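You operate a simulated robot arm through the tools that you are given. There is no shell and no other tool. Be economical: measure what you need, move in short steps, check, and stop when the job is done.

You run a simulated two-armed robot. Do the job below in one go: nothing can be reset, and whatever is moved stays where it is left.

## Task
Take the ice pack labelled "3" from the shelf of the low stand and leave it on the grey blank plate on the top of the white bench. Take the short glass sleeve from the top of the service bench and put it on the shelf under the service bench. Put one of the green-capped cartridges from the shelf under the housings on the top of the white bench. Fetch the bottle marked "S-24" from the draining board and stand it on the shelf of the steel table. Take the white cartridge from the top of the grey stand and put it on the shelf of the steel table. Take the steel plug and leave it on top of the yellow gauge. Take the black tape roll and leave it on the corner of the packing counter. Put the white bottle labelled "316" from the top of the service bench on top of the union and the white bottle marked "241" on the deck of the steel cart. Put the seal carton that expires first from the top of the service bench in the white bucket. Open the box lid. Any order will do. Set down upright: ice pack, bottle, white cartridge, white bottle.

The check looks at the end state, three seconds after you hand in, the way a careful person would. Anything else that was tipped, shoved, dropped, spilled or broken makes it a failure. Lids that push on must go on centred and level and be pressed home; caps that screw on are set level and turned clockwise until they are tight.

## Robot
Two 7-joint arms with fingered hands on one trunk, on a base that drives. Base frame: it is fixed to the floor where the robot stands at the start and does not move with it; the origin is under the middle of the robot, x ahead of it, y to its left, z up. Lengths are in cm, angles in rad, forces in N, time in s.
The left shoulder is at the start at [15.3, 17.8, 96], the right one opposite. With the tool pointing down near the work surface each hand reaches from about 10 to 62 cm from the robot's upright axis, wherever it stands, measured 20 degrees to its own side. Places, roughly: black tape roll (7x7x5 cm) [50, -370, 90]; blank plate [50, -100, 100]; bottle [-425, -75, 100]; box lid [-150, -140, 90]; corner of the packing counter [50, -450, 90]; deck of the steel cart [-220, -260, 80]; green-capped cartridge [-300, 50, 100]; ice pack [50, 0, 25]; seal carton [75, -275, 100]; shelf of the steel table [-150, -170, 30]; shelf under the service bench [50, -300, 20]; short glass sleeve (19x3x3 cm) [40, -220, 90]; steel plug (2x2x6 cm) [50, -390, 90]; top of the white bench [50, -110, 90]; union (7x7x8 cm) [50, -280, 90]; white bucket (27x25x26 cm) [70, -320, 100]; white cartridge [-200, -450, 75]; yellow gauge [50, -400, 100]. Payload 3.6 kg a hand.
The TCP of each hand is the grasp point between the finger pads, 2.6 cm short of the fingertips. In the tool frame z runs along the fingers and y along their closing line. The gripper opens to 8.8 cm. The gripper's body begins 3 cm behind the TCP. The gripper is a hand of 3 fingers: y runs from the thumb to the fingers, the wrist lies at [-1.7, -9.8, -16.4] in the tool frame, and closing takes about 1.5 s.
Orientation is that of the tool frame in the base frame, as [roll, pitch, yaw] about the fixed x, y, z axes, in that order (R = Rz(yaw) Ry(pitch) Rx(roll)). With the fingers straight down and the wrist toward the robot, the tool's x, y and z point along [0, 1, 0], [1, 0, 0] and [0, 0, -1] of the base frame.

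## Interface
- The arms move only by the tool servo_tool. It takes "left_steps", "right_steps" or both (then of equal length, played together; a hand with none holds still); each is text: rows parted by semicolons, each of 6 numbers parted by spaces: the shift along the base's x, y, z in units of 40 mm (1.0 is 40 mm), then the turn, a rotation vector about the base's x, y, z in units of 5 degrees (1.0 is 5 degrees). In form: tx ty tz wx wy wz; .... A call has 1 to 20 rows; each row shifts and turns the commanded pose from where the row before left it. "left_claw" and "right_claw" are, for a hand that has rows, the opening, from 0 (shut) to 1 (fully open), set as the call begins (left out, the last holds). A call with a number of a shift or a turn outside -1 to 1 is refused whole. A row lasts 0.2 s, in which the tool goes at most 5 cm and 0.15 rad; a call with a longer step from one row to the next is refused whole, and so is a gripper value outside its range. Where a pose cannot be reached the arm comes as near as it can. A force on the tool above 40 N (or 10 N above the force at the start of the call, whichever is more), or a blocked arm, ends the call early, and 0.2 s more pass. The fingers move at their own pace (about 15.3 cm/s each) and stop on an object; they squeeze with about 26 N. The grip force told is the motor's: it shows also when the fingers shut on nothing. Time passes only in rows, and 0.2 s behind the last, so rows that do not move let the fingers close. The reply holds the time, the measured pose of the TCP, the force on the tool along the base axes, the opening and the grip force, in the units named above and with some noise, with the torque about the TCP (base axes, N m) and any sound that the robot's microphone picked up.
- Cameras (640 x 400 px; columns grow to the right, rows downward): "scene" is now at [29.02, -1.97, 84.5]; the picture's right is [-0.13, -0.99, -0.01], its down [-0.45, 0.07, -0.89] and it looks along [0.89, -0.11, -0.45] (base axes); focal length 214 px, centre (320, 200). "left" rides on the left gripper at [-5.6, -8, -10.2] in its tool frame; the picture's right is [-0.73, -0.32, 0.60], its down [0.62, -0.67, 0.41] and it looks along [0.27, 0.68, 0.69] (tool axes); focal length 247 px, centre (320, 200). "right" rides on the right gripper at [5.6, -8, -10.2] in its tool frame; the picture's right is [-0.73, 0.32, -0.60], its down [-0.62, -0.66, 0.41] and it looks along [-0.27, 0.68, 0.69] (tool axes); focal length 247 px, centre (320, 200). There is no depth. A picture from a camera that has moved, and an enlarged one, comes with that camera's place and axes in the base frame and with its lens.
- camera(camera): a new picture of that camera. No time passes.
- lift_body(by): slides the trunk up (or, below 0, down) by that many cm; the arms and the scene camera ride with it, the base frame stays. It gives what a move gives, with no picture.
- drive_base(legs): drives the robot by 1 to 6 legs, each [ahead, left, turn to the left] in cm, cm and rad, along the robot's own axes; the way and the turn of a leg run together, so that a leg with both is an arc; at most 150 cm and 3.142 rad a leg. The arms and the cameras ride along, it lands a little off, and it stops where it bumps. It gives what a move gives.
- grasp_type(shape, hand): the hand has 3 fingers and takes this shape, open, in about a second: jaw (thumb against the fingers, like two jaws); tri (thumb and two fingers); tip (a fingertip pinch); poke (one finger out to press); point (the index stretched); flat (the hand flat); cup (the hand cupped); fist (a fist). The gripper value then closes the fingers along that shape, each until it touches; the sizes above hold for jaw. It gives what a move gives, with no picture.
- pan_tilt(pan, tilt): turns the head with the scene camera to pan (to the left, within 1.047 rad either way) and tilt (down, from -0.506 to 1.204), counted from straight ahead of the robot. It gives what a move gives.
- enlarge(camera, box): a new picture of the part [left, top, right, bottom] of that camera's present view, enlarged. No time passes.
- finish_job(): hands the job in; it is judged then, once.

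Go step by step. Nothing tells you exact positions but the pictures and the camera data: compare them with the known pose of the tool, close in by small moves and look again before you grip or let go. The budget is 535 turns and 328 pictures, counting those below and the enlarged ones. Unless the task says otherwise, let go and move clear before handing in, and close with one line.

The tools are called after "Emit:" as name(argument=value, ...) on one line, values as JSON. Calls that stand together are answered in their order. servo_tool: Moves the arms, as the interface text tells. Its arguments: {"type":"object","properties":{"left_steps":{"type":"string"},"left_claw":{"type":"number"},"right_steps":{"type":"string"},"right_claw":{"type":"number"}},"required":[]} The other tools are called the same way: lift_body (by) slides the trunk up or down; grasp_type (shape, hand) gives the hand a shape; drive_base (legs) drives the base; pan_tilt (pan, tilt) turns the head that bears the scene camera; camera (camera) takes a picture; enlarge (camera, box) takes an enlarged picture of a part of a camera's view; finish_job () hands the job in.

At the start:

```text
t: 0.0
left_eef_pos: [55.23, 14.8, 95.14]
left_orientation: [-3.022, -0.009, 1.55]
left_contact_force: [0.5, -0.7, -0.4]
left_moment: [-0.01, -0.01, 0.0]
left_grip_width: 8.76
left_grip_force: 0.1
left_shape: jaw
right_eef_pos: [29.95, -18.83, 56.03]
right_orientation: [-3.134, -0.01, 1.573]
right_contact_force: [-0.6, 0.1, -0.1]
right_moment: [-0.02, -0.04, -0.01]
right_grip_width: 8.77
right_grip_force: 0.1
right_shape: jaw
trunk travel left (down, up): [-10.8, 64.9]
robot x, y, heading: [0.43, 0.12, 0.005]
head pan, tilt: [-0.126, 0.461]
```

scene: 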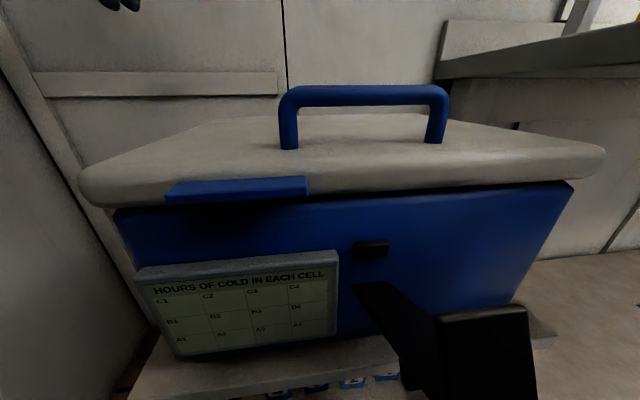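
right: 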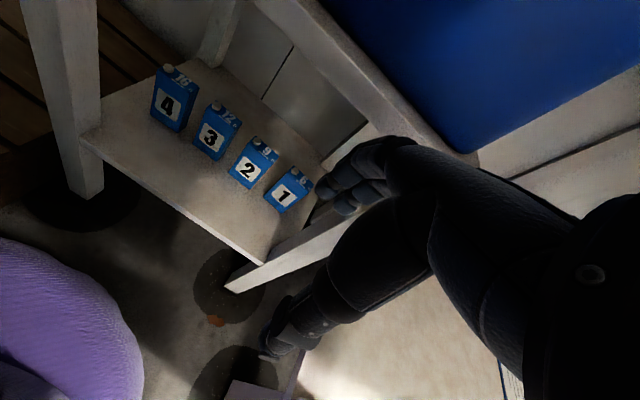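
left: 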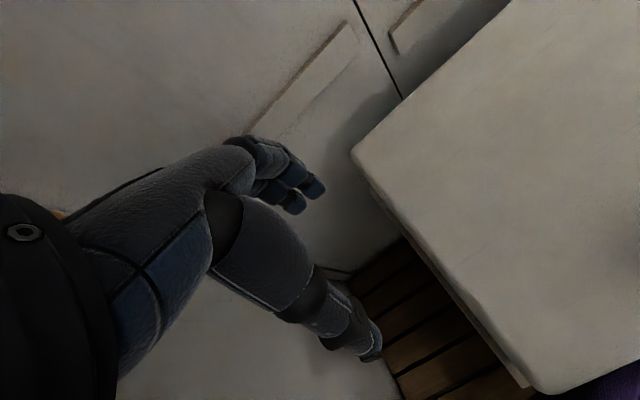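

The blue box is on the low stand ahead, and ice packs 1 to 4 stand on the shelf below it. I'll look closer at the packs and at the space around them.

Emit:
enlarge(camera="right", box=[80, 0, 400, 300])

Emit:
pan_tilt(pan=0, tilt=1.0)

Emit:
camera(camera="scene")

```text
1.33 times, centred on (240, 150) of right
camera zoom: at [22.05, -13.38, 66.33], right [0.32, -0.74, 0.59], down [-0.67, -0.62, -0.41], along [0.67, -0.26, -0.7], focal length 329 px, centre (427, 267)
```

zoom: 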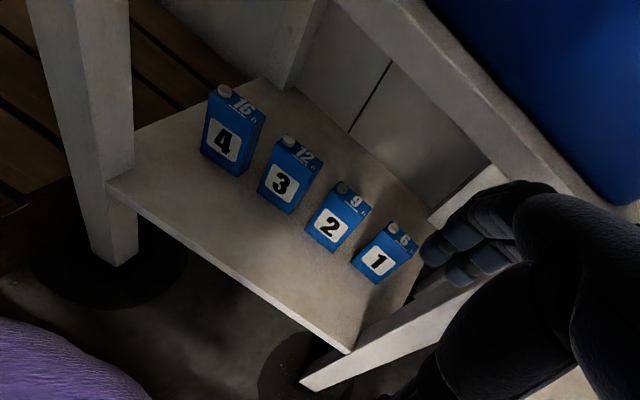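

```text
t: 1.0
left_eef_pos: [55.04, 14.7, 95.27]
left_orientation: [-3.023, -0.007, 1.539]
left_contact_force: [-0.1, -0.6, 0.5]
left_moment: [-0.03, 0.02, -0.01]
left_grip_width: 8.78
left_grip_force: 0.1
left_shape: jaw
right_eef_pos: [29.91, -18.72, 56.22]
right_orientation: [-3.136, -0.008, 1.568]
right_contact_force: [0.2, -0.4, 0.3]
right_moment: [0.04, -0.02, 0.02]
right_grip_width: 8.78
right_grip_force: 0.1
right_shape: jaw
trunk travel left (down, up): [-10.8, 64.9]
robot x, y, heading: [0.1, 0.22, -0.002]
head pan, tilt: [0.0, 1.0]
```

```text
323 pictures are left
camera scene: at [26.75, -0.59, 80.21], right [0.0, -1.0, -0.01], down [-0.84, 0.01, -0.54], along [0.54, 0.01, -0.84], focal length 214 px, centre (320, 200)
```

scene: 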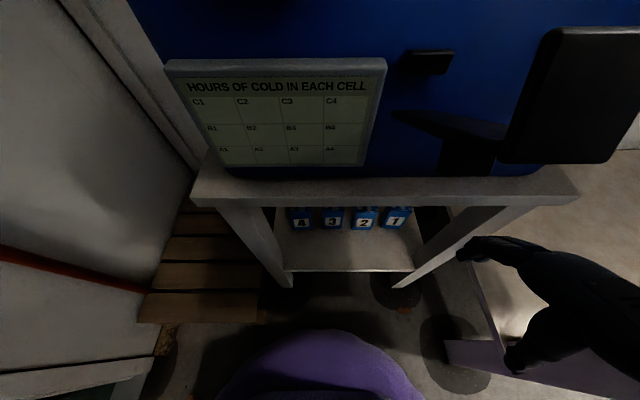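

The packs stand at about x 54, y 5 to -21, z 28. I'll bring the right hand lower to view them and measure their depth and gaps.

Emit:
servo_tool(right_steps="0 0.5 -1 0 0 0; 0 0.5 -1 0 0 0; 0 0.5 -1 0 0 0; 0 0.5 -0.5 0 0 0")

Emit:
camera(camera="right")

```text
t: 2.0
left_eef_pos: [55.13, 14.63, 95.23]
left_orientation: [-3.022, -0.005, 1.541]
left_contact_force: [0.5, -0.4, -0.7]
left_moment: [-0.03, 0.01, -0.02]
left_grip_width: 8.77
left_grip_force: 0.1
left_shape: jaw
right_eef_pos: [29.62, -10.83, 42.11]
right_orientation: [-3.133, -0.002, 1.576]
right_contact_force: [-0.6, 0.3, 0.4]
right_moment: [0.03, 0.02, 0.0]
right_grip_width: 8.78
right_grip_force: 0.1
right_shape: jaw
trunk travel left (down, up): [-10.8, 64.9]
robot x, y, heading: [-0.1, -0.34, -0.001]
head pan, tilt: [0.0, 1.0]
```

```text
322 pictures are left
camera right: at [21.61, -5.28, 52.35], right [0.33, -0.73, 0.6], down [-0.67, -0.63, -0.41], along [0.67, -0.26, -0.69], focal length 247 px, centre (320, 200)
```

right: 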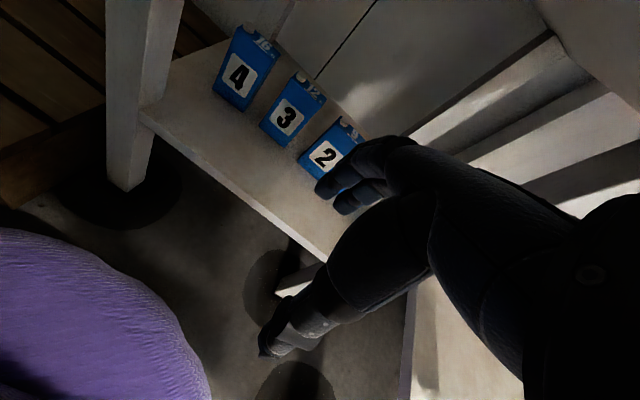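

Emit:
enlarge(camera="right", box=[200, 0, 400, 220])

```text
1.82 times, centred on (300, 110) of right
camera zoom: at [21.61, -5.28, 52.35], right [0.33, -0.73, 0.6], down [-0.67, -0.63, -0.41], along [0.67, -0.26, -0.69], focal length 449 px, centre (356, 364)
```

zoom: 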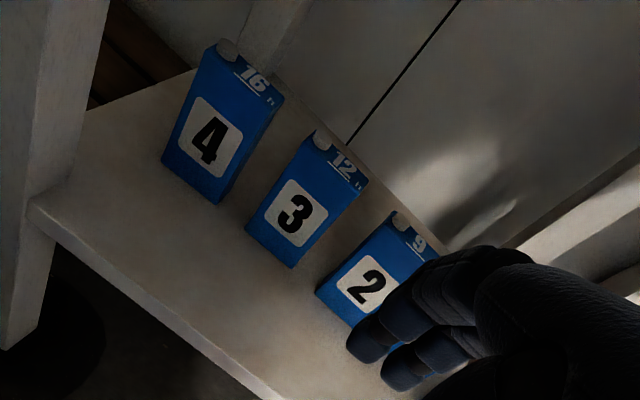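

Pack 3 is about 5 cm wide and 10 tall, front face at x≈52.7, centred at y≈-3.5, with 3 cm gaps to its neighbours. I'll back off, turn the right hand so that it points forward with a sideways closing line, then come in from the front.

Emit:
drive_base(legs=[[-25, 0, 0]])

Emit:
servo_tool(right_steps="1 0 0 0 0 1; 1 0 0 0 0 1; 1 0 0 0 0 1; 1 0 0 0 0 1; 1 0 0 0 0 1; 0 0 0 0 0 1; 0 0 0 0 0 1; 0 0 0 0 0 1; 0 0 0 0 0 1; 0 0 0 0 0 1; 0 0 0 0 0 1; 0 0 0 0 0 1; 0 0 0 0 0 1; 0 0 0 0 0 1; 0 0 0 0 0 1; 0 0 0 0 0 1; 0 0 0 0 0 1; 0 0 0 0 0 1")

Emit:
servo_tool(right_steps="0 0 0 0 -1 0; 0 0 0 0 -1 0; 0 0 0 0 -1 0; 0 0 0 0 -1 0; 0 0 0 0 -1 0; 0 0 0 0 -1 0; 0 0 0 0 -1 0; 0 0 0 0 -1 0; 0 0 0 0 -1 0; 0 0 0 0 -1 0; 0 0 0 0 -1 0; 0 0 0 0 -1 0; 0 0 0 0 -1 0")

Emit:
camera(camera="right")

```text
t: 3.5
left_eef_pos: [40.65, 11.44, 93.49]
left_orientation: [-2.978, 0.0, 1.31]
left_contact_force: [-0.3, 0.5, 0.0]
left_moment: [0.01, 0.01, 0.0]
left_grip_width: 8.79
left_grip_force: 0.1
left_shape: jaw
right_eef_pos: [10.63, -8.01, 42.36]
right_orientation: [-3.137, 0.011, 1.352]
right_contact_force: [-1.8, 1.6, 0.8]
right_moment: [0.02, -0.02, 0.0]
right_grip_width: 8.79
right_grip_force: 0.0
right_shape: jaw
trunk travel left (down, up): [-10.8, 64.9]
robot x, y, heading: [-15.67, 9.03, -0.224]
head pan, tilt: [0.0, 1.0]
stopped in leg 1: the robot was blocked; the commanded pose is now the measured one
```

```text
t: 7.3
left_eef_pos: [40.84, 11.34, 93.5]
left_orientation: [-2.983, -0.001, 1.311]
left_contact_force: [-0.2, 0.9, -0.4]
left_moment: [-0.02, 0.0, 0.02]
left_grip_width: 8.8
left_grip_force: 0.1
left_shape: jaw
right_eef_pos: [30.57, -7.92, 42.16]
right_orientation: [3.14, 0.002, 2.925]
right_contact_force: [0.2, 0.0, 0.0]
right_moment: [0.01, -0.02, -0.01]
right_grip_width: 8.8
right_grip_force: 0.0
right_shape: jaw
trunk travel left (down, up): [-10.8, 64.9]
robot x, y, heading: [-15.97, 8.93, -0.221]
head pan, tilt: [0.0, 1.0]
```

```text
t: 10.1
left_eef_pos: [40.79, 11.49, 93.47]
left_orientation: [-2.983, 0.0, 1.314]
left_contact_force: [0.3, 0.2, -0.8]
left_moment: [-0.01, 0.01, -0.03]
left_grip_width: 8.77
left_grip_force: 0.0
left_shape: jaw
right_eef_pos: [30.45, -8.02, 42.14]
right_orientation: [2.706, 1.089, 2.657]
right_contact_force: [0.3, 0.6, -0.3]
right_moment: [0.0, 0.02, 0.02]
right_grip_width: 8.75
right_grip_force: 0.1
right_shape: jaw
trunk travel left (down, up): [-10.8, 64.9]
robot x, y, heading: [-16.09, 8.83, -0.229]
head pan, tilt: [0.0, 1.0]
```

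```text
320 pictures are left
camera right: at [18.22, -14.72, 39.83], right [-0.21, 0.15, 0.97], down [0.57, -0.78, 0.25], along [0.8, 0.6, 0.08], focal length 247 px, centre (320, 200)
```

right: 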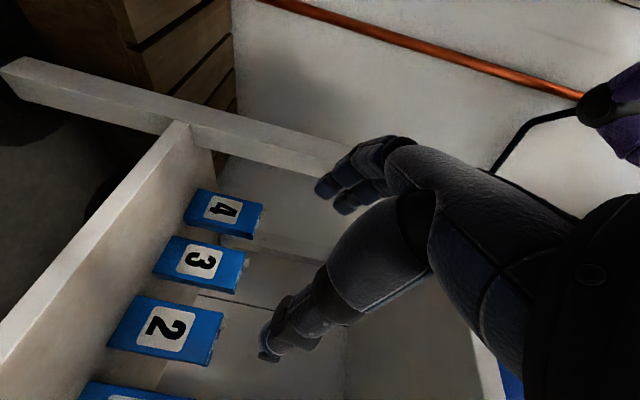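

The robot bumped something behind while backing and was turned a little. I'll look round before moving on.

Emit:
pan_tilt(pan=1.04, tilt=0.7)

Emit:
camera(camera="scene")

Emit:
pan_tilt(pan=-1.04, tilt=0.7)

Emit:
camera(camera="scene")

```text
t: 11.3
left_eef_pos: [40.73, 11.47, 93.57]
left_orientation: [-2.983, 0.0, 1.312]
left_contact_force: [1.0, 0.2, -0.6]
left_moment: [0.0, -0.01, 0.0]
left_grip_width: 8.79
left_grip_force: 0.1
left_shape: jaw
right_eef_pos: [30.52, -8.18, 42.19]
right_orientation: [2.711, 1.086, 2.662]
right_contact_force: [-0.2, 0.5, 0.2]
right_moment: [0.0, 0.01, -0.01]
right_grip_width: 8.78
right_grip_force: 0.0
right_shape: jaw
trunk travel left (down, up): [-10.8, 64.9]
robot x, y, heading: [-15.99, 8.81, -0.222]
head pan, tilt: [1.04, 0.7]
```

```text
319 pictures are left
camera scene: at [9.08, 10.66, 82.51], right [0.73, -0.68, -0.01], down [-0.45, -0.47, -0.76], along [0.52, 0.56, -0.65], focal length 214 px, centre (320, 200)
```

scene: 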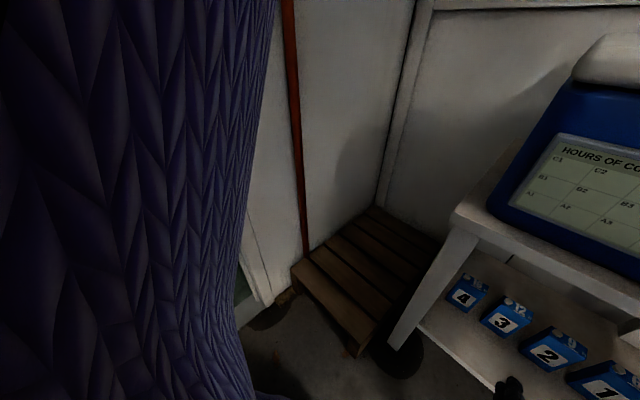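

```text
t: 13.3
left_eef_pos: [40.85, 11.44, 93.55]
left_orientation: [-2.983, 0.0, 1.313]
left_contact_force: [0.1, -0.4, -0.2]
left_moment: [-0.03, 0.02, -0.01]
left_grip_width: 8.79
left_grip_force: 0.0
left_shape: jaw
right_eef_pos: [30.5, -8.04, 42.02]
right_orientation: [2.701, 1.087, 2.651]
right_contact_force: [0.6, -0.1, -0.4]
right_moment: [-0.01, 0.0, 0.0]
right_grip_width: 8.76
right_grip_force: 0.1
right_shape: jaw
trunk travel left (down, up): [-10.8, 64.9]
robot x, y, heading: [-16.25, 9.0, -0.22]
head pan, tilt: [-1.04, 0.7]
```

```text
318 pictures are left
camera scene: at [5.84, -3.63, 82.52], right [-0.95, -0.3, 0.0], down [-0.2, 0.61, -0.76], along [0.23, -0.73, -0.65], focal length 214 px, centre (320, 200)
```

scene: 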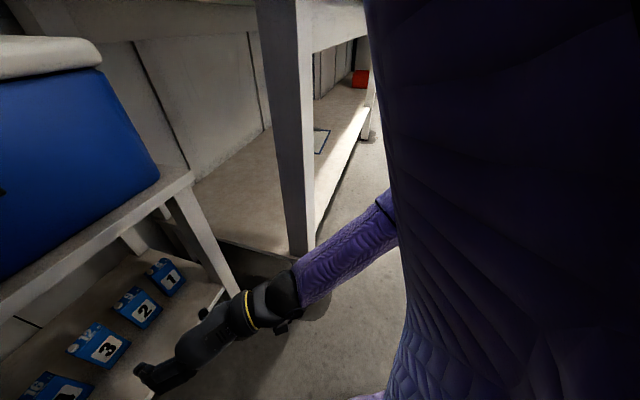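

I'm in the corner between the stand and the white bench. Next I'll straighten the hand (12° roll error), set the opening to about 7 cm and line up with pack 3.

Emit:
servo_tool(right_steps="0 0.4 -0.7 -0.75 0 0.35; 0 0.4 -0.7 -0.75 0 0.35; 0 0.35 -0.7 -0.75 0 0.35; 0 0 -0.7 0 0 0", right_claw=0.82)

Emit:
camera(camera="right")

```text
t: 14.3
left_eef_pos: [40.74, 11.43, 93.49]
left_orientation: [-2.983, 0.001, 1.312]
left_contact_force: [-0.5, 0.0, -1.6]
left_moment: [0.0, -0.02, 0.04]
left_grip_width: 8.78
left_grip_force: 0.0
left_shape: jaw
right_eef_pos: [29.92, -3.38, 32.14]
right_orientation: [3.131, 1.136, 3.132]
right_contact_force: [0.1, 0.2, 0.3]
right_moment: [-0.02, -0.03, -0.01]
right_grip_width: 7.24
right_grip_force: 0.1
right_shape: jaw
right hand out of reach, approached as far as the arm can: row 4
trunk travel left (down, up): [-10.8, 64.9]
robot x, y, heading: [-15.96, 8.64, -0.221]
head pan, tilt: [-1.04, 0.7]
```

```text
317 pictures are left
camera right: at [18.29, -11.47, 31.2], right [-0.23, 0.31, 0.92], down [0.64, -0.67, 0.39], along [0.74, 0.68, -0.04], focal length 247 px, centre (320, 200)
```

right: 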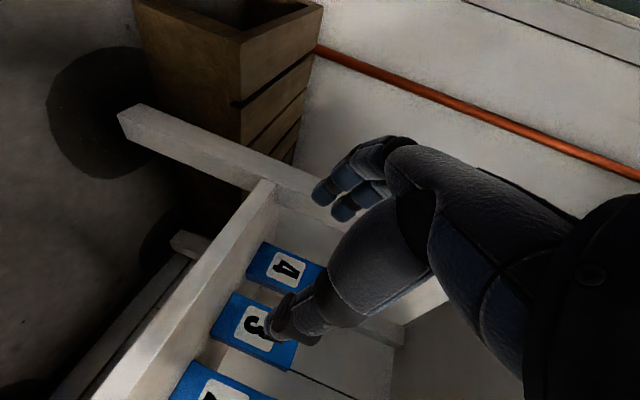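

The arm is at its reach limit downward, so I'll lower the trunk. First I'll raise the left hand so it keeps clear of the cooler.

Emit:
servo_tool(left_steps="-1 0 1 0 0 0; -1 0 1 0 0 0; -1 0 1 0 0 0; -1 0 0 0 0 0")

Emit:
lift_body(by=-10)

Emit:
drive_base(legs=[[8, 0, 0]])

Emit:
camera(camera="right")

```text
refused: row 1 steps farther than a row can; nothing moved
```

```text
t: 15.7
left_eef_pos: [40.39, 11.62, 84.09]
left_orientation: [-2.995, -0.001, 1.314]
left_contact_force: [-0.4, 0.2, -0.1]
left_moment: [0.02, 0.0, 0.02]
left_grip_width: 8.79
left_grip_force: 0.0
left_shape: jaw
right_eef_pos: [29.99, -3.36, 22.53]
right_orientation: [-3.139, 1.144, -3.139]
right_contact_force: [-0.5, -0.3, -0.5]
right_moment: [-0.02, 0.0, -0.01]
right_grip_width: 7.23
right_grip_force: 0.0
right_shape: jaw
trunk travel left (down, up): [-0.8, 74.9]
robot x, y, heading: [-16.09, 8.83, -0.222]
head pan, tilt: [-1.04, 0.7]
```

```text
t: 16.7
left_eef_pos: [48.05, 9.84, 83.96]
left_orientation: [-2.993, 0.0, 1.316]
left_contact_force: [-0.7, 0.2, 0.0]
left_moment: [0.0, 0.03, -0.01]
left_grip_width: 8.75
left_grip_force: 0.0
left_shape: jaw
right_eef_pos: [37.74, -5.09, 22.39]
right_orientation: [3.138, 1.139, 3.137]
right_contact_force: [1.0, 0.4, -0.6]
right_moment: [-0.02, 0.03, -0.01]
right_grip_width: 7.23
right_grip_force: 0.1
right_shape: jaw
trunk travel left (down, up): [-0.8, 74.9]
robot x, y, heading: [-8.06, 7.29, -0.227]
head pan, tilt: [-1.04, 0.7]
```

```text
316 pictures are left
camera right: at [25.99, -13.22, 21.53], right [-0.24, 0.32, 0.92], down [0.63, -0.67, 0.39], along [0.74, 0.68, -0.04], focal length 247 px, centre (320, 200)
```

right: 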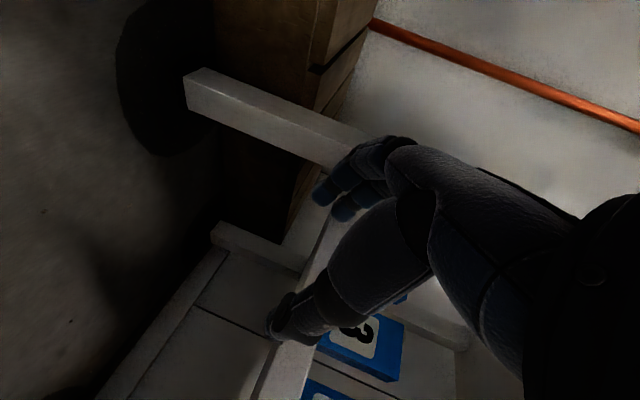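

Nothing was touched. I'll raise the left hand and pull it back, and bring the right hand up to pack height.

Emit:
servo_tool(left_steps="0 0 1 0 0 0; 0 0 1 0 0 0; -1 0 0.5 0 0 0; -1 0 0 0 0 0", right_steps="0 0.2 0.8 0 0 0; 0 0.2 0.8 0 0 0; 0 0 0.3 0 0 0; 0 0 0 0 0 0")

Emit:
pan_tilt(pan=0.1, tilt=1.1)

Emit:
camera(camera="scene")

Emit:
camera(camera="right")

```text
t: 17.7
left_eef_pos: [39.83, 9.77, 94.14]
left_orientation: [-2.992, 0.001, 1.314]
left_contact_force: [0.4, -0.5, -0.3]
left_moment: [0.01, 0.0, 0.03]
left_grip_width: 8.8
left_grip_force: 0.1
left_shape: jaw
right_eef_pos: [37.64, -3.58, 30.13]
right_orientation: [3.14, 1.14, 3.141]
right_contact_force: [0.0, -0.3, 0.3]
right_moment: [0.0, 0.01, 0.02]
right_grip_width: 7.22
right_grip_force: 0.1
right_shape: jaw
trunk travel left (down, up): [-0.8, 74.9]
robot x, y, heading: [-8.4, 6.88, -0.225]
head pan, tilt: [-1.04, 0.7]
```

```text
t: 19.1
left_eef_pos: [39.86, 9.79, 94.06]
left_orientation: [-2.995, -0.001, 1.315]
left_contact_force: [-0.2, 1.3, 0.4]
left_moment: [-0.02, 0.01, 0.03]
left_grip_width: 8.81
left_grip_force: 0.1
left_shape: jaw
right_eef_pos: [37.73, -3.72, 30.14]
right_orientation: [3.139, 1.139, 3.138]
right_contact_force: [0.2, 0.0, -0.3]
right_moment: [0.01, 0.01, -0.01]
right_grip_width: 7.26
right_grip_force: 0.1
right_shape: jaw
trunk travel left (down, up): [-0.8, 74.9]
robot x, y, heading: [-8.11, 7.15, -0.22]
head pan, tilt: [0.099, 1.1]
```

```text
315 pictures are left
camera scene: at [18.91, 1.56, 68.93], right [-0.12, -0.99, 0.0], down [-0.88, 0.11, -0.45], along [0.45, -0.06, -0.89], focal length 214 px, centre (320, 200)
```

scene: 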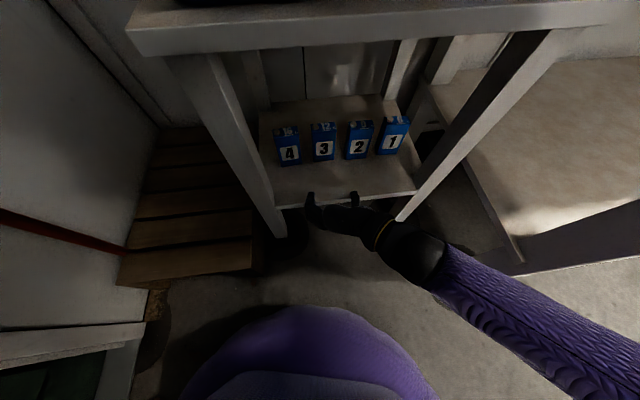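

```text
314 pictures are left
camera right: at [26.06, -11.69, 29.25], right [-0.24, 0.32, 0.92], down [0.63, -0.67, 0.39], along [0.74, 0.68, -0.04], focal length 247 px, centre (320, 200)
```

right: 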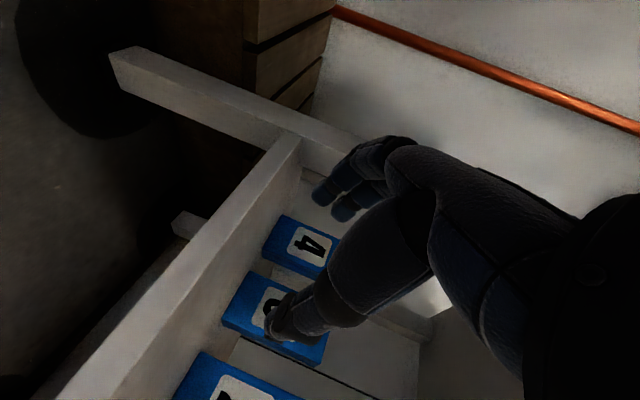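

Emit:
enlarge(camera="scene", box=[260, 100, 420, 220])

```text
3.33 times, centred on (340, 160) of scene
camera zoom: at [18.91, 1.56, 68.93], right [-0.12, -0.99, 0.0], down [-0.88, 0.11, -0.45], along [0.45, -0.06, -0.89], focal length 715 px, centre (253, 333)
```

zoom: 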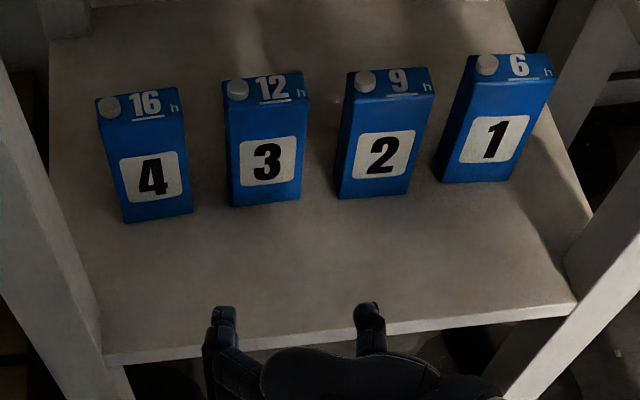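

The fingers are nearly centred on pack 3 (centre about y -3.85). I'll slide in straight ahead to x≈50 and check.

Emit:
servo_tool(right_steps="0.75 0.05 0 0 0 0; 0.75 0 0 0 0 0; 0.75 0 0 0 0 0; 0.75 0 0 0 0 0")

Emit:
enlarge(camera="scene", box=[260, 100, 420, 220])

```text
t: 20.1
left_eef_pos: [39.9, 9.86, 94.1]
left_orientation: [-2.993, -0.001, 1.312]
left_contact_force: [-0.4, -0.2, 0.3]
left_moment: [-0.03, -0.03, -0.01]
left_grip_width: 8.78
left_grip_force: 0.0
left_shape: jaw
right_eef_pos: [49.71, -3.19, 30.25]
right_orientation: [3.139, 1.139, 3.138]
right_contact_force: [0.0, 0.1, -0.3]
right_moment: [-0.02, -0.02, 0.02]
right_grip_width: 7.24
right_grip_force: 0.1
right_shape: jaw
trunk travel left (down, up): [-0.8, 74.9]
robot x, y, heading: [-8.47, 7.07, -0.217]
head pan, tilt: [0.099, 1.1]
```

```text
3.33 times, centred on (340, 160) of scene
camera zoom: at [18.9, 1.56, 68.93], right [-0.12, -0.99, 0.0], down [-0.88, 0.11, -0.45], along [0.45, -0.06, -0.89], focal length 715 px, centre (253, 333)
```

zoom: 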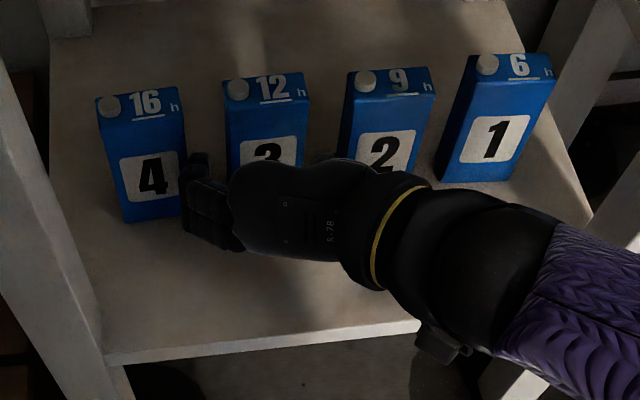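

The left finger is close to pack 4, so I'll narrow the opening a bit and shift 3 mm right before going deeper.

Emit:
servo_tool(right_steps="0 -0.08 0 0 0 0; 0 0 0 0 0 0", right_claw=0.72)

Emit:
enlarge(camera="scene", box=[280, 120, 360, 180])

Emit:
camera(camera="right")

```text
t: 20.7
left_eef_pos: [39.88, 9.79, 94.13]
left_orientation: [-2.994, 0.0, 1.314]
left_contact_force: [-0.2, -1.1, 0.0]
left_moment: [0.02, 0.01, 0.0]
left_grip_width: 8.77
left_grip_force: 0.0
left_shape: jaw
right_eef_pos: [49.72, -3.55, 30.07]
right_orientation: [3.139, 1.14, 3.14]
right_contact_force: [0.4, -0.6, -0.7]
right_moment: [0.0, 0.01, 0.01]
right_grip_width: 6.37
right_grip_force: 0.1
right_shape: jaw
trunk travel left (down, up): [-0.8, 74.9]
robot x, y, heading: [-8.31, 6.96, -0.218]
head pan, tilt: [0.099, 1.1]
```

```text
6.67 times, centred on (320, 150) of scene
camera zoom: at [18.91, 1.57, 68.93], right [-0.12, -0.99, 0.0], down [-0.88, 0.11, -0.45], along [0.45, -0.06, -0.89], focal length 1430 px, centre (320, 533)
```

zoom: 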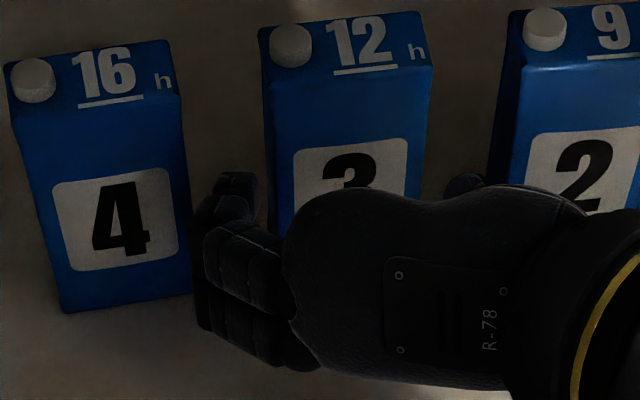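

```text
310 pictures are left
camera right: at [38.12, -11.69, 29.27], right [-0.24, 0.32, 0.92], down [0.63, -0.67, 0.39], along [0.74, 0.68, -0.04], focal length 247 px, centre (320, 200)
```

right: 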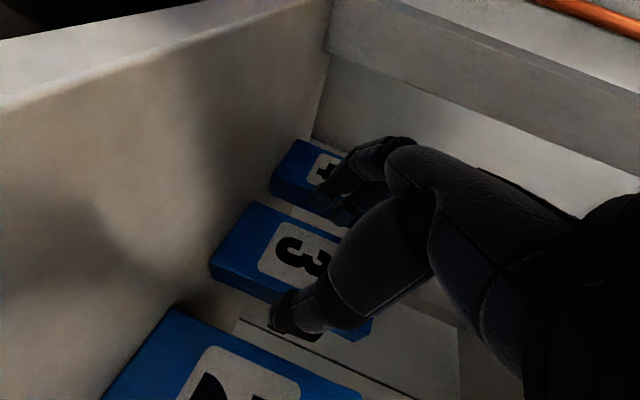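

Both fingertips are in the gaps either side of pack 3. Going in 3.8 cm more, then I'll close.

Emit:
servo_tool(right_steps="0.5 0 0 0 0 0; 0.45 0 0 0 0 0")

Emit:
servo_tool(right_steps="0 0 0 0 0 0; 0 0 0 0 0 0; 0 0 0 0 0 0; 0 0 0 0 0 0; 0 0 0 0 0 0", right_claw=0)

Emit:
enlarge(camera="scene", box=[260, 100, 420, 220])

```text
t: 21.3
left_eef_pos: [39.89, 9.7, 94.12]
left_orientation: [-2.993, 0.0, 1.311]
left_contact_force: [0.2, 0.6, 0.5]
left_moment: [-0.02, -0.04, 0.01]
left_grip_width: 8.78
left_grip_force: 0.0
left_shape: jaw
right_eef_pos: [53.28, -3.64, 29.95]
right_orientation: [3.14, 1.14, 3.141]
right_contact_force: [-0.4, -0.6, 0.1]
right_moment: [0.0, 0.0, 0.03]
right_grip_width: 6.37
right_grip_force: 0.0
right_shape: jaw
trunk travel left (down, up): [-0.8, 74.9]
robot x, y, heading: [-8.74, 7.39, -0.22]
head pan, tilt: [0.099, 1.1]
```

```text
t: 22.5
left_eef_pos: [39.86, 9.78, 94.08]
left_orientation: [-2.994, 0.0, 1.314]
left_contact_force: [-0.7, 0.3, -1.3]
left_moment: [0.0, -0.01, 0.03]
left_grip_width: 8.76
left_grip_force: 0.1
left_shape: jaw
right_eef_pos: [53.45, -3.54, 30.03]
right_orientation: [3.138, 1.14, 3.138]
right_contact_force: [0.6, 0.7, 1.6]
right_moment: [0.0, -0.05, 0.02]
right_grip_width: 4.89
right_grip_force: 26.0
right_shape: jaw
trunk travel left (down, up): [-0.8, 74.9]
robot x, y, heading: [-8.33, 7.5, -0.224]
head pan, tilt: [0.099, 1.1]
```

```text
3.33 times, centred on (340, 160) of scene
camera zoom: at [18.91, 1.57, 68.93], right [-0.12, -0.99, 0.0], down [-0.88, 0.11, -0.45], along [0.45, -0.06, -0.89], focal length 715 px, centre (253, 333)
```

zoom: 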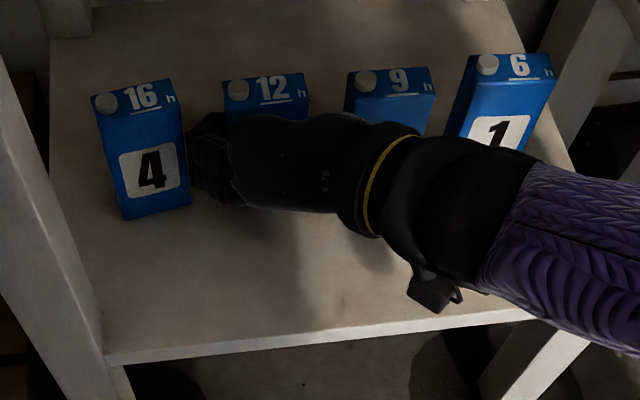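

The pack is gripped (4.9 cm). I'll lift it a little and draw it straight out.

Emit:
servo_tool(right_steps="0 -0.05 0.3 0 0 0; -0.1 0 0.3 0 0 0; -0.5 0 0.1 0 0 0; -0.75 0 0 0 0 0; -0.75 0 0 0 0 0; -0.9 0 0 0 0 0; -0.9 0 0 0 0 0")

Emit:
enlarge(camera="scene", box=[240, 90, 440, 240])

```text
t: 24.1
left_eef_pos: [39.82, 9.82, 94.06]
left_orientation: [-2.994, 0.001, 1.316]
left_contact_force: [0.3, -0.4, -0.2]
left_moment: [0.04, 0.0, -0.01]
left_grip_width: 8.79
left_grip_force: 0.1
left_shape: jaw
right_eef_pos: [37.85, -3.89, 33.03]
right_orientation: [3.14, 1.139, 3.139]
right_contact_force: [0.8, 0.4, -1.4]
right_moment: [0.0, -0.02, 0.01]
right_grip_width: 4.86
right_grip_force: 25.7
right_shape: jaw
trunk travel left (down, up): [-0.8, 74.9]
robot x, y, heading: [-8.49, 7.52, -0.224]
head pan, tilt: [0.099, 1.1]
```

```text
2.67 times, centred on (340, 165) of scene
camera zoom: at [18.91, 1.57, 68.93], right [-0.12, -0.99, 0.0], down [-0.88, 0.11, -0.45], along [0.45, -0.06, -0.89], focal length 572 px, centre (267, 293)
```

zoom: 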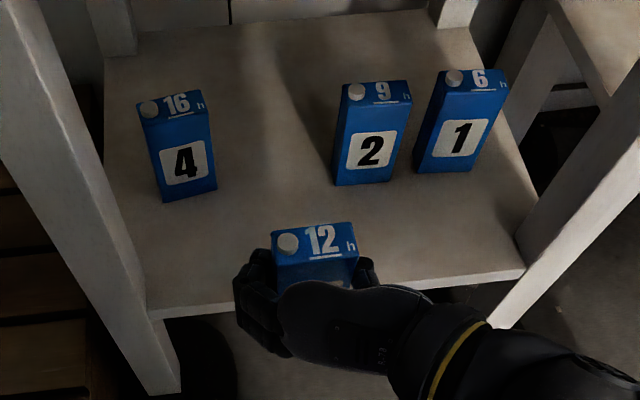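

Pack 3 is out; pack 4 was turned only slightly. I'll retract further, raise the trunk, and straighten the heading, then look towards the white bench.

Emit:
servo_tool(right_steps="-0.9 0 0.4 0 0 0; -0.8 0 0.4 0 0 0")

Emit:
lift_body(by=68)

Emit:
pan_tilt(pan=-1.0, tilt=0.5)

Emit:
camera(camera="scene")

```text
t: 24.7
left_eef_pos: [39.91, 9.79, 94.1]
left_orientation: [-2.993, -0.001, 1.315]
left_contact_force: [0.5, -0.4, -0.3]
left_moment: [-0.01, -0.02, 0.01]
left_grip_width: 8.77
left_grip_force: 0.1
left_shape: jaw
right_eef_pos: [31.1, -3.84, 36.14]
right_orientation: [3.14, 1.142, 3.139]
right_contact_force: [0.7, -0.2, -2.0]
right_moment: [-0.01, 0.01, 0.03]
right_grip_width: 4.87
right_grip_force: 25.8
right_shape: jaw
trunk travel left (down, up): [-0.8, 74.9]
robot x, y, heading: [-8.2, 7.3, -0.223]
head pan, tilt: [0.099, 1.1]
```

```text
refused: 68 is not a number from -40 to 40
```

```text
t: 26.0
left_eef_pos: [39.85, 9.71, 94.09]
left_orientation: [-2.993, 0.0, 1.314]
left_contact_force: [-0.7, 0.1, -0.6]
left_moment: [-0.01, -0.04, 0.03]
left_grip_width: 8.76
left_grip_force: 0.0
left_shape: jaw
right_eef_pos: [31.11, -3.75, 36.1]
right_orientation: [-3.141, 1.14, -3.141]
right_contact_force: [0.3, -0.2, -1.4]
right_moment: [-0.03, 0.0, -0.01]
right_grip_width: 4.86
right_grip_force: 26.1
right_shape: jaw
trunk travel left (down, up): [-0.8, 74.9]
robot x, y, heading: [-8.37, 7.23, -0.22]
head pan, tilt: [-1.0, 0.499]
```

```text
307 pictures are left
camera scene: at [15.75, -6.21, 73.7], right [-0.94, -0.34, 0.0], down [-0.16, 0.45, -0.88], along [0.3, -0.83, -0.48], focal length 214 px, centre (320, 200)
```

scene: 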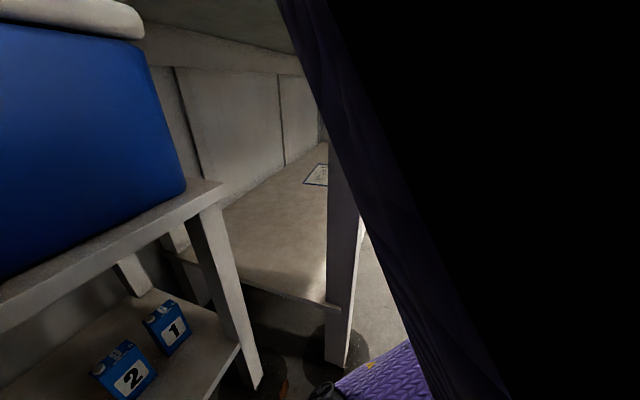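

Emit:
lift_body(by=40)

Emit:
lift_body(by=28)

Emit:
drive_base(legs=[[0, 0, 0.22]])

Emit:
pan_tilt(pan=-1.0, tilt=0.6)

Emit:
camera(camera="scene")

```text
t: 27.3
left_eef_pos: [42.17, 9.32, 94.15]
left_orientation: [-2.767, 0.013, 1.29]
left_contact_force: [-0.1, -0.2, -0.3]
left_moment: [0.01, -0.02, 0.01]
left_grip_width: 8.76
left_grip_force: 0.1
left_shape: jaw
right_eef_pos: [31.72, -4.02, 43.21]
right_orientation: [-3.131, 1.127, -3.138]
right_contact_force: [-0.3, -0.8, -1.6]
right_moment: [0.04, 0.01, 0.02]
right_grip_width: 4.87
right_grip_force: 26.1
right_shape: jaw
trunk travel left (down, up): [-8.3, 67.4]
robot x, y, heading: [-8.54, 6.81, -0.233]
head pan, tilt: [-1.0, 0.499]
stopped: the arm was blocked; the commanded pose is now the measured one
```

```text
t: 28.2
left_eef_pos: [41.38, 9.11, 92.59]
left_orientation: [-2.579, 0.022, 1.269]
left_contact_force: [0.5, 0.0, 0.3]
left_moment: [-0.03, 0.01, 0.01]
left_grip_width: 8.78
left_grip_force: 0.1
left_shape: jaw
right_eef_pos: [31.66, -3.94, 48.07]
right_orientation: [-3.128, 1.135, 3.128]
right_contact_force: [-0.4, -0.3, -1.5]
right_moment: [0.0, -0.02, 0.0]
right_grip_width: 4.9
right_grip_force: 25.8
right_shape: jaw
trunk travel left (down, up): [-13.1, 62.7]
robot x, y, heading: [-7.89, 7.99, -0.25]
head pan, tilt: [-1.0, 0.499]
stopped: the arm was blocked; the commanded pose is now the measured one
```

```text
t: 29.0
left_eef_pos: [40.98, 9.03, 92.25]
left_orientation: [-2.564, 0.016, 1.261]
left_contact_force: [0.5, -0.1, -0.9]
left_moment: [-0.03, 0.0, 0.02]
left_grip_width: 8.8
left_grip_force: 0.0
left_shape: jaw
right_eef_pos: [32.08, -3.44, 48.33]
right_orientation: [-3.137, 1.142, 3.135]
right_contact_force: [-0.5, 0.9, -2.0]
right_moment: [0.0, 0.0, 0.02]
right_grip_width: 4.88
right_grip_force: 26.0
right_shape: jaw
trunk travel left (down, up): [-13.1, 62.7]
robot x, y, heading: [-7.77, 7.96, -0.237]
head pan, tilt: [-1.0, 0.499]
stopped in leg 1: the robot was blocked; the commanded pose is now the measured one
```

```text
t: 29.7
left_eef_pos: [41.03, 8.91, 92.22]
left_orientation: [-2.566, 0.015, 1.263]
left_contact_force: [0.6, -1.1, 0.0]
left_moment: [-0.02, -0.03, 0.01]
left_grip_width: 8.79
left_grip_force: 0.0
left_shape: jaw
right_eef_pos: [32.22, -3.43, 48.14]
right_orientation: [-3.14, 1.143, 3.133]
right_contact_force: [0.1, -0.4, -2.0]
right_moment: [-0.02, 0.01, 0.0]
right_grip_width: 4.87
right_grip_force: 26.5
right_shape: jaw
trunk travel left (down, up): [-13.1, 62.7]
robot x, y, heading: [-7.51, 8.01, -0.237]
head pan, tilt: [-1.0, 0.6]
```

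```text
306 pictures are left
camera scene: at [14.57, -4.77, 85.73], right [-0.94, -0.33, 0.01], down [-0.2, 0.53, -0.82], along [0.27, -0.78, -0.57], focal length 214 px, centre (320, 200)
```

scene: 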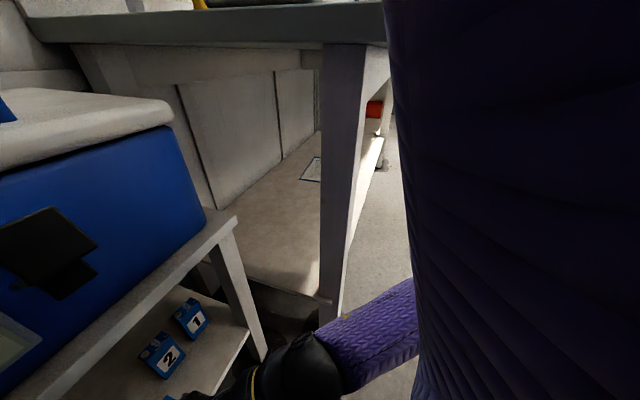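

The left arm is caught on something as the trunk rises. I'll look at the left side.

Emit:
pan_tilt(pan=0.7, tilt=0.1)

Emit:
camera(camera="scene")

Emit:
camera(camera="left")

```text
t: 31.4
left_eef_pos: [40.98, 8.89, 92.29]
left_orientation: [-2.567, 0.015, 1.263]
left_contact_force: [0.4, 0.9, 0.5]
left_moment: [0.01, 0.0, 0.01]
left_grip_width: 8.79
left_grip_force: 0.1
left_shape: jaw
right_eef_pos: [32.16, -3.43, 48.2]
right_orientation: [-3.142, 1.14, 3.131]
right_contact_force: [-0.5, 0.4, -2.2]
right_moment: [0.0, 0.03, -0.01]
right_grip_width: 4.87
right_grip_force: 26.1
right_shape: jaw
trunk travel left (down, up): [-13.1, 62.7]
robot x, y, heading: [-7.49, 7.73, -0.236]
head pan, tilt: [0.7, 0.099]
```

```text
305 pictures are left
camera scene: at [19.9, 7.7, 90.3], right [0.45, -0.89, -0.01], down [-0.1, -0.04, -0.99], along [0.89, 0.45, -0.11], focal length 214 px, centre (320, 200)
```

scene: 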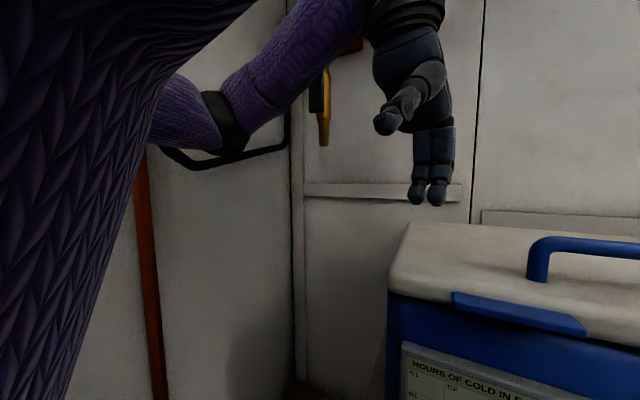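

```text
304 pictures are left
camera left: at [38.27, 4.21, 105.37], right [-0.79, -0.53, -0.32], down [-0.56, 0.83, 0.01], along [0.26, 0.18, -0.95], focal length 247 px, centre (320, 200)
```

left: 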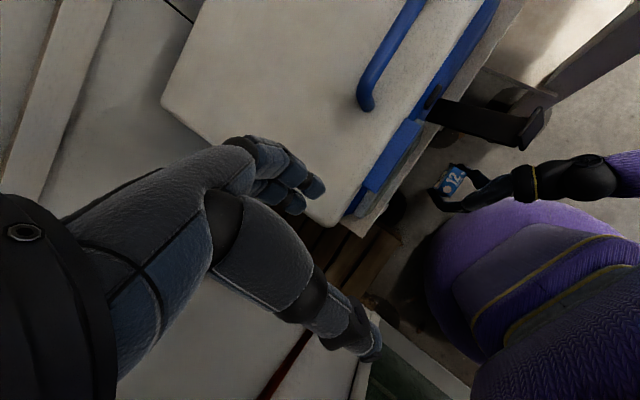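

Emit:
pan_tilt(pan=0.8, tilt=-0.45)

Emit:
camera(camera="scene")

```text
t: 32.4
left_eef_pos: [41.0, 8.96, 92.34]
left_orientation: [-2.564, 0.015, 1.263]
left_contact_force: [0.5, -0.1, 0.5]
left_moment: [0.01, 0.05, -0.01]
left_grip_width: 8.8
left_grip_force: 0.0
left_shape: jaw
right_eef_pos: [32.08, -3.37, 48.17]
right_orientation: [3.141, 1.142, 3.131]
right_contact_force: [0.4, -1.2, -2.0]
right_moment: [0.01, 0.0, -0.01]
right_grip_width: 4.85
right_grip_force: 25.8
right_shape: jaw
trunk travel left (down, up): [-13.1, 62.7]
robot x, y, heading: [-7.23, 8.08, -0.235]
head pan, tilt: [0.799, -0.45]
```

```text
303 pictures are left
camera scene: at [17.63, 7.31, 94.9], right [0.54, -0.84, -0.01], down [0.36, 0.24, -0.9], along [0.77, 0.48, 0.43], focal length 214 px, centre (320, 200)
```

scene: 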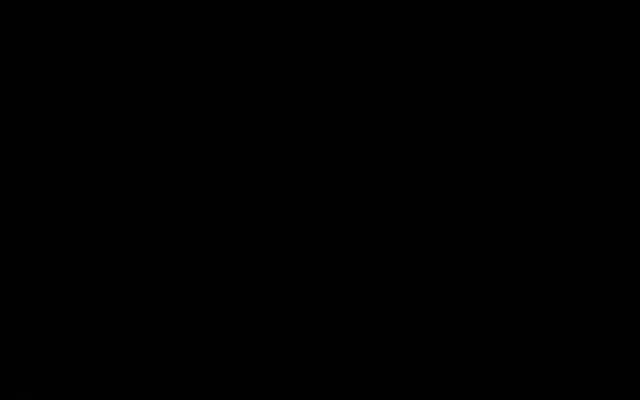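

The left elbow sits by a grab rail on the left wall. I'll strafe right, away from the wall.

Emit:
drive_base(legs=[[0, -12, 0]])

Emit:
pan_tilt(pan=0.7, tilt=0.1)

Emit:
camera(camera="scene")

```text
t: 33.6
left_eef_pos: [37.62, -2.26, 93.11]
left_orientation: [-2.581, 0.013, 1.269]
left_contact_force: [-0.6, -0.2, -0.1]
left_moment: [0.04, -0.02, -0.03]
left_grip_width: 8.79
left_grip_force: 0.1
left_shape: jaw
right_eef_pos: [29.0, -14.93, 48.6]
right_orientation: [-3.137, 1.15, 3.135]
right_contact_force: [-0.1, 0.7, -1.4]
right_moment: [-0.01, -0.01, -0.02]
right_grip_width: 4.86
right_grip_force: 26.1
right_shape: jaw
trunk travel left (down, up): [-13.1, 62.7]
robot x, y, heading: [-10.56, -3.0, -0.235]
head pan, tilt: [0.799, -0.45]
```

```text
t: 34.6
left_eef_pos: [37.51, -2.26, 93.04]
left_orientation: [-2.581, 0.013, 1.267]
left_contact_force: [0.0, 0.1, -0.3]
left_moment: [0.0, 0.0, 0.01]
left_grip_width: 8.79
left_grip_force: 0.1
left_shape: jaw
right_eef_pos: [28.91, -14.83, 48.49]
right_orientation: [-3.134, 1.152, 3.137]
right_contact_force: [-0.1, -0.1, -1.5]
right_moment: [0.01, 0.03, 0.04]
right_grip_width: 4.86
right_grip_force: 25.8
right_shape: jaw
trunk travel left (down, up): [-13.1, 62.7]
robot x, y, heading: [-10.05, -3.17, -0.235]
head pan, tilt: [0.7, 0.099]
```

```text
302 pictures are left
camera scene: at [16.29, -3.64, 90.63], right [0.45, -0.89, 0.0], down [-0.09, -0.04, -1.0], along [0.89, 0.45, -0.1], focal length 214 px, centre (320, 200)
```

scene: 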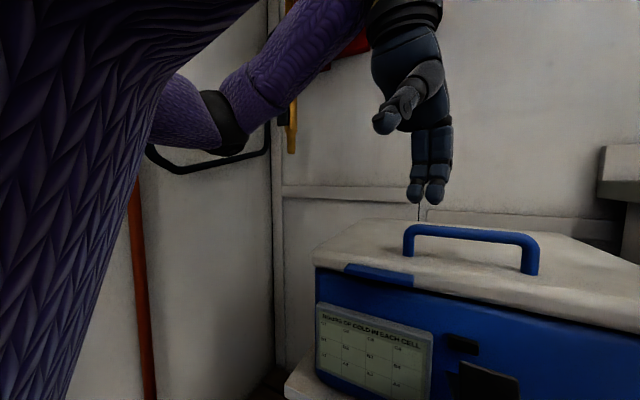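

Free of the rail now. Raising the trunk.

Emit:
lift_body(by=30)

```text
t: 37.6
left_eef_pos: [37.6, -2.27, 122.97]
left_orientation: [-2.58, 0.014, 1.266]
left_contact_force: [0.8, 0.0, 1.3]
left_moment: [-0.01, 0.0, -0.04]
left_grip_width: 8.77
left_grip_force: 0.0
left_shape: jaw
right_eef_pos: [29.04, -14.88, 78.5]
right_orientation: [-3.139, 1.152, 3.132]
right_contact_force: [0.2, -0.3, -1.3]
right_moment: [0.0, 0.01, 0.0]
right_grip_width: 4.86
right_grip_force: 25.6
right_shape: jaw
trunk travel left (down, up): [-43.1, 32.7]
robot x, y, heading: [-10.28, -3.15, -0.236]
head pan, tilt: [0.7, 0.099]
```

Emit:
lift_body(by=28)

Emit:
pan_tilt(pan=-0.9, tilt=0.55)

Emit:
camera(camera="scene")

```text
t: 40.4
left_eef_pos: [37.47, -2.23, 150.99]
left_orientation: [-2.581, 0.014, 1.269]
left_contact_force: [-0.5, 0.3, 0.1]
left_moment: [0.03, -0.01, -0.04]
left_grip_width: 8.79
left_grip_force: 0.0
left_shape: jaw
right_eef_pos: [28.97, -14.79, 106.65]
right_orientation: [-3.14, 1.151, 3.129]
right_contact_force: [0.2, -0.3, -2.2]
right_moment: [-0.02, 0.03, 0.0]
right_grip_width: 4.87
right_grip_force: 26.5
right_shape: jaw
trunk travel left (down, up): [-71.1, 4.7]
robot x, y, heading: [-10.29, -3.55, -0.239]
head pan, tilt: [0.7, 0.099]
```

```text
t: 42.1
left_eef_pos: [37.61, -2.13, 150.97]
left_orientation: [-2.581, 0.013, 1.267]
left_contact_force: [-0.5, 0.8, -0.2]
left_moment: [0.01, -0.04, -0.02]
left_grip_width: 8.76
left_grip_force: 0.0
left_shape: jaw
right_eef_pos: [29.05, -14.95, 106.63]
right_orientation: [-3.139, 1.151, 3.131]
right_contact_force: [1.4, -0.2, -1.7]
right_moment: [-0.01, -0.01, 0.03]
right_grip_width: 4.87
right_grip_force: 26.0
right_shape: jaw
trunk travel left (down, up): [-71.1, 4.7]
robot x, y, heading: [-10.37, -3.35, -0.231]
head pan, tilt: [-0.901, 0.55]
```

```text
301 pictures are left
camera scene: at [6.07, -14.53, 147.63], right [-0.91, -0.42, 0.0], down [-0.22, 0.47, -0.85], along [0.36, -0.77, -0.52], focal length 214 px, centre (320, 200)
```

scene: 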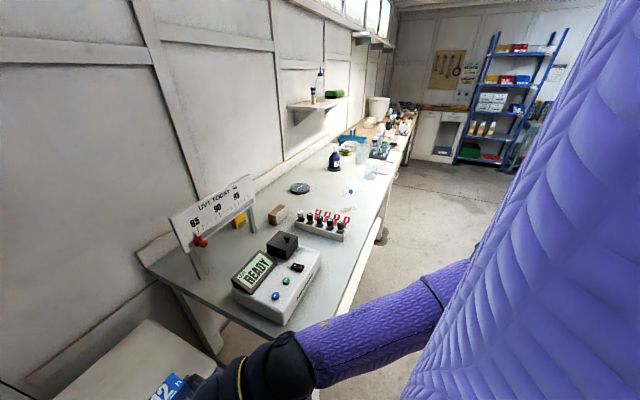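

Emit:
enlarge(camera="scene", box=[160, 150, 400, 330])

Emit:
enlarge(camera="scene", box=[280, 60, 520, 210])

```text
2.22 times, centred on (280, 240) of scene
camera zoom: at [6.07, -14.53, 147.63], right [-0.91, -0.42, 0.0], down [-0.22, 0.47, -0.85], along [0.36, -0.77, -0.52], focal length 477 px, centre (409, 111)
```

zoom: 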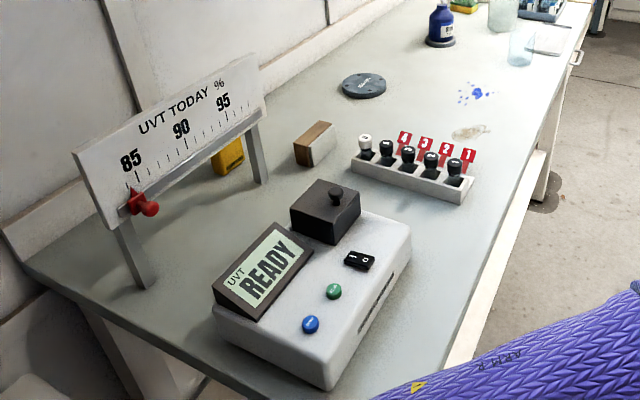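

```text
2.67 times, centred on (400, 135) of scene
camera zoom: at [6.07, -14.53, 147.63], right [-0.91, -0.42, 0.0], down [-0.22, 0.47, -0.85], along [0.36, -0.77, -0.52], focal length 572 px, centre (107, 373)
```

zoom: 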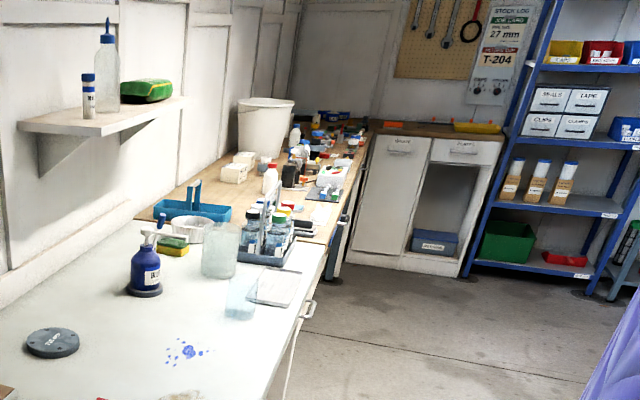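

The white bench is to my right with a dark grey round plate at roughly (55–62, -100). I'll raise the held pack, straighten up, and strafe along the bench.

Emit:
servo_tool(right_steps="0 0 1 0 0 0; 0 0 1 0 0 0; 0 0 0.5 0 0 0")

Emit:
drive_base(legs=[[-8, -10, 0], [0, 0, 0.235]])

```text
t: 42.9
left_eef_pos: [37.55, -2.21, 151.08]
left_orientation: [-2.581, 0.012, 1.265]
left_contact_force: [-0.8, -0.5, 0.0]
left_moment: [0.01, -0.03, -0.01]
left_grip_width: 8.79
left_grip_force: 0.0
left_shape: jaw
right_eef_pos: [29.06, -14.96, 116.56]
right_orientation: [-3.135, 1.15, 3.135]
right_contact_force: [-0.7, 0.0, -1.5]
right_moment: [0.01, 0.01, -0.01]
right_grip_width: 4.87
right_grip_force: 26.2
right_shape: jaw
trunk travel left (down, up): [-71.1, 4.7]
robot x, y, heading: [-10.59, -3.25, -0.234]
head pan, tilt: [-0.901, 0.55]
```

```text
t: 45.0
left_eef_pos: [26.01, 1.5, 151.02]
left_orientation: [-2.581, 0.013, 1.507]
left_contact_force: [-0.5, -0.5, 1.0]
left_moment: [0.0, 0.02, 0.01]
left_grip_width: 8.82
left_grip_force: 0.1
left_shape: jaw
right_eef_pos: [20.9, -12.93, 116.58]
right_orientation: [-3.139, 1.152, -2.912]
right_contact_force: [-0.4, 0.2, -1.9]
right_moment: [0.05, 0.03, -0.02]
right_grip_width: 4.85
right_grip_force: 25.8
right_shape: jaw
trunk travel left (down, up): [-71.1, 4.7]
robot x, y, heading: [-20.17, -10.73, 0.008]
head pan, tilt: [-0.901, 0.55]
```

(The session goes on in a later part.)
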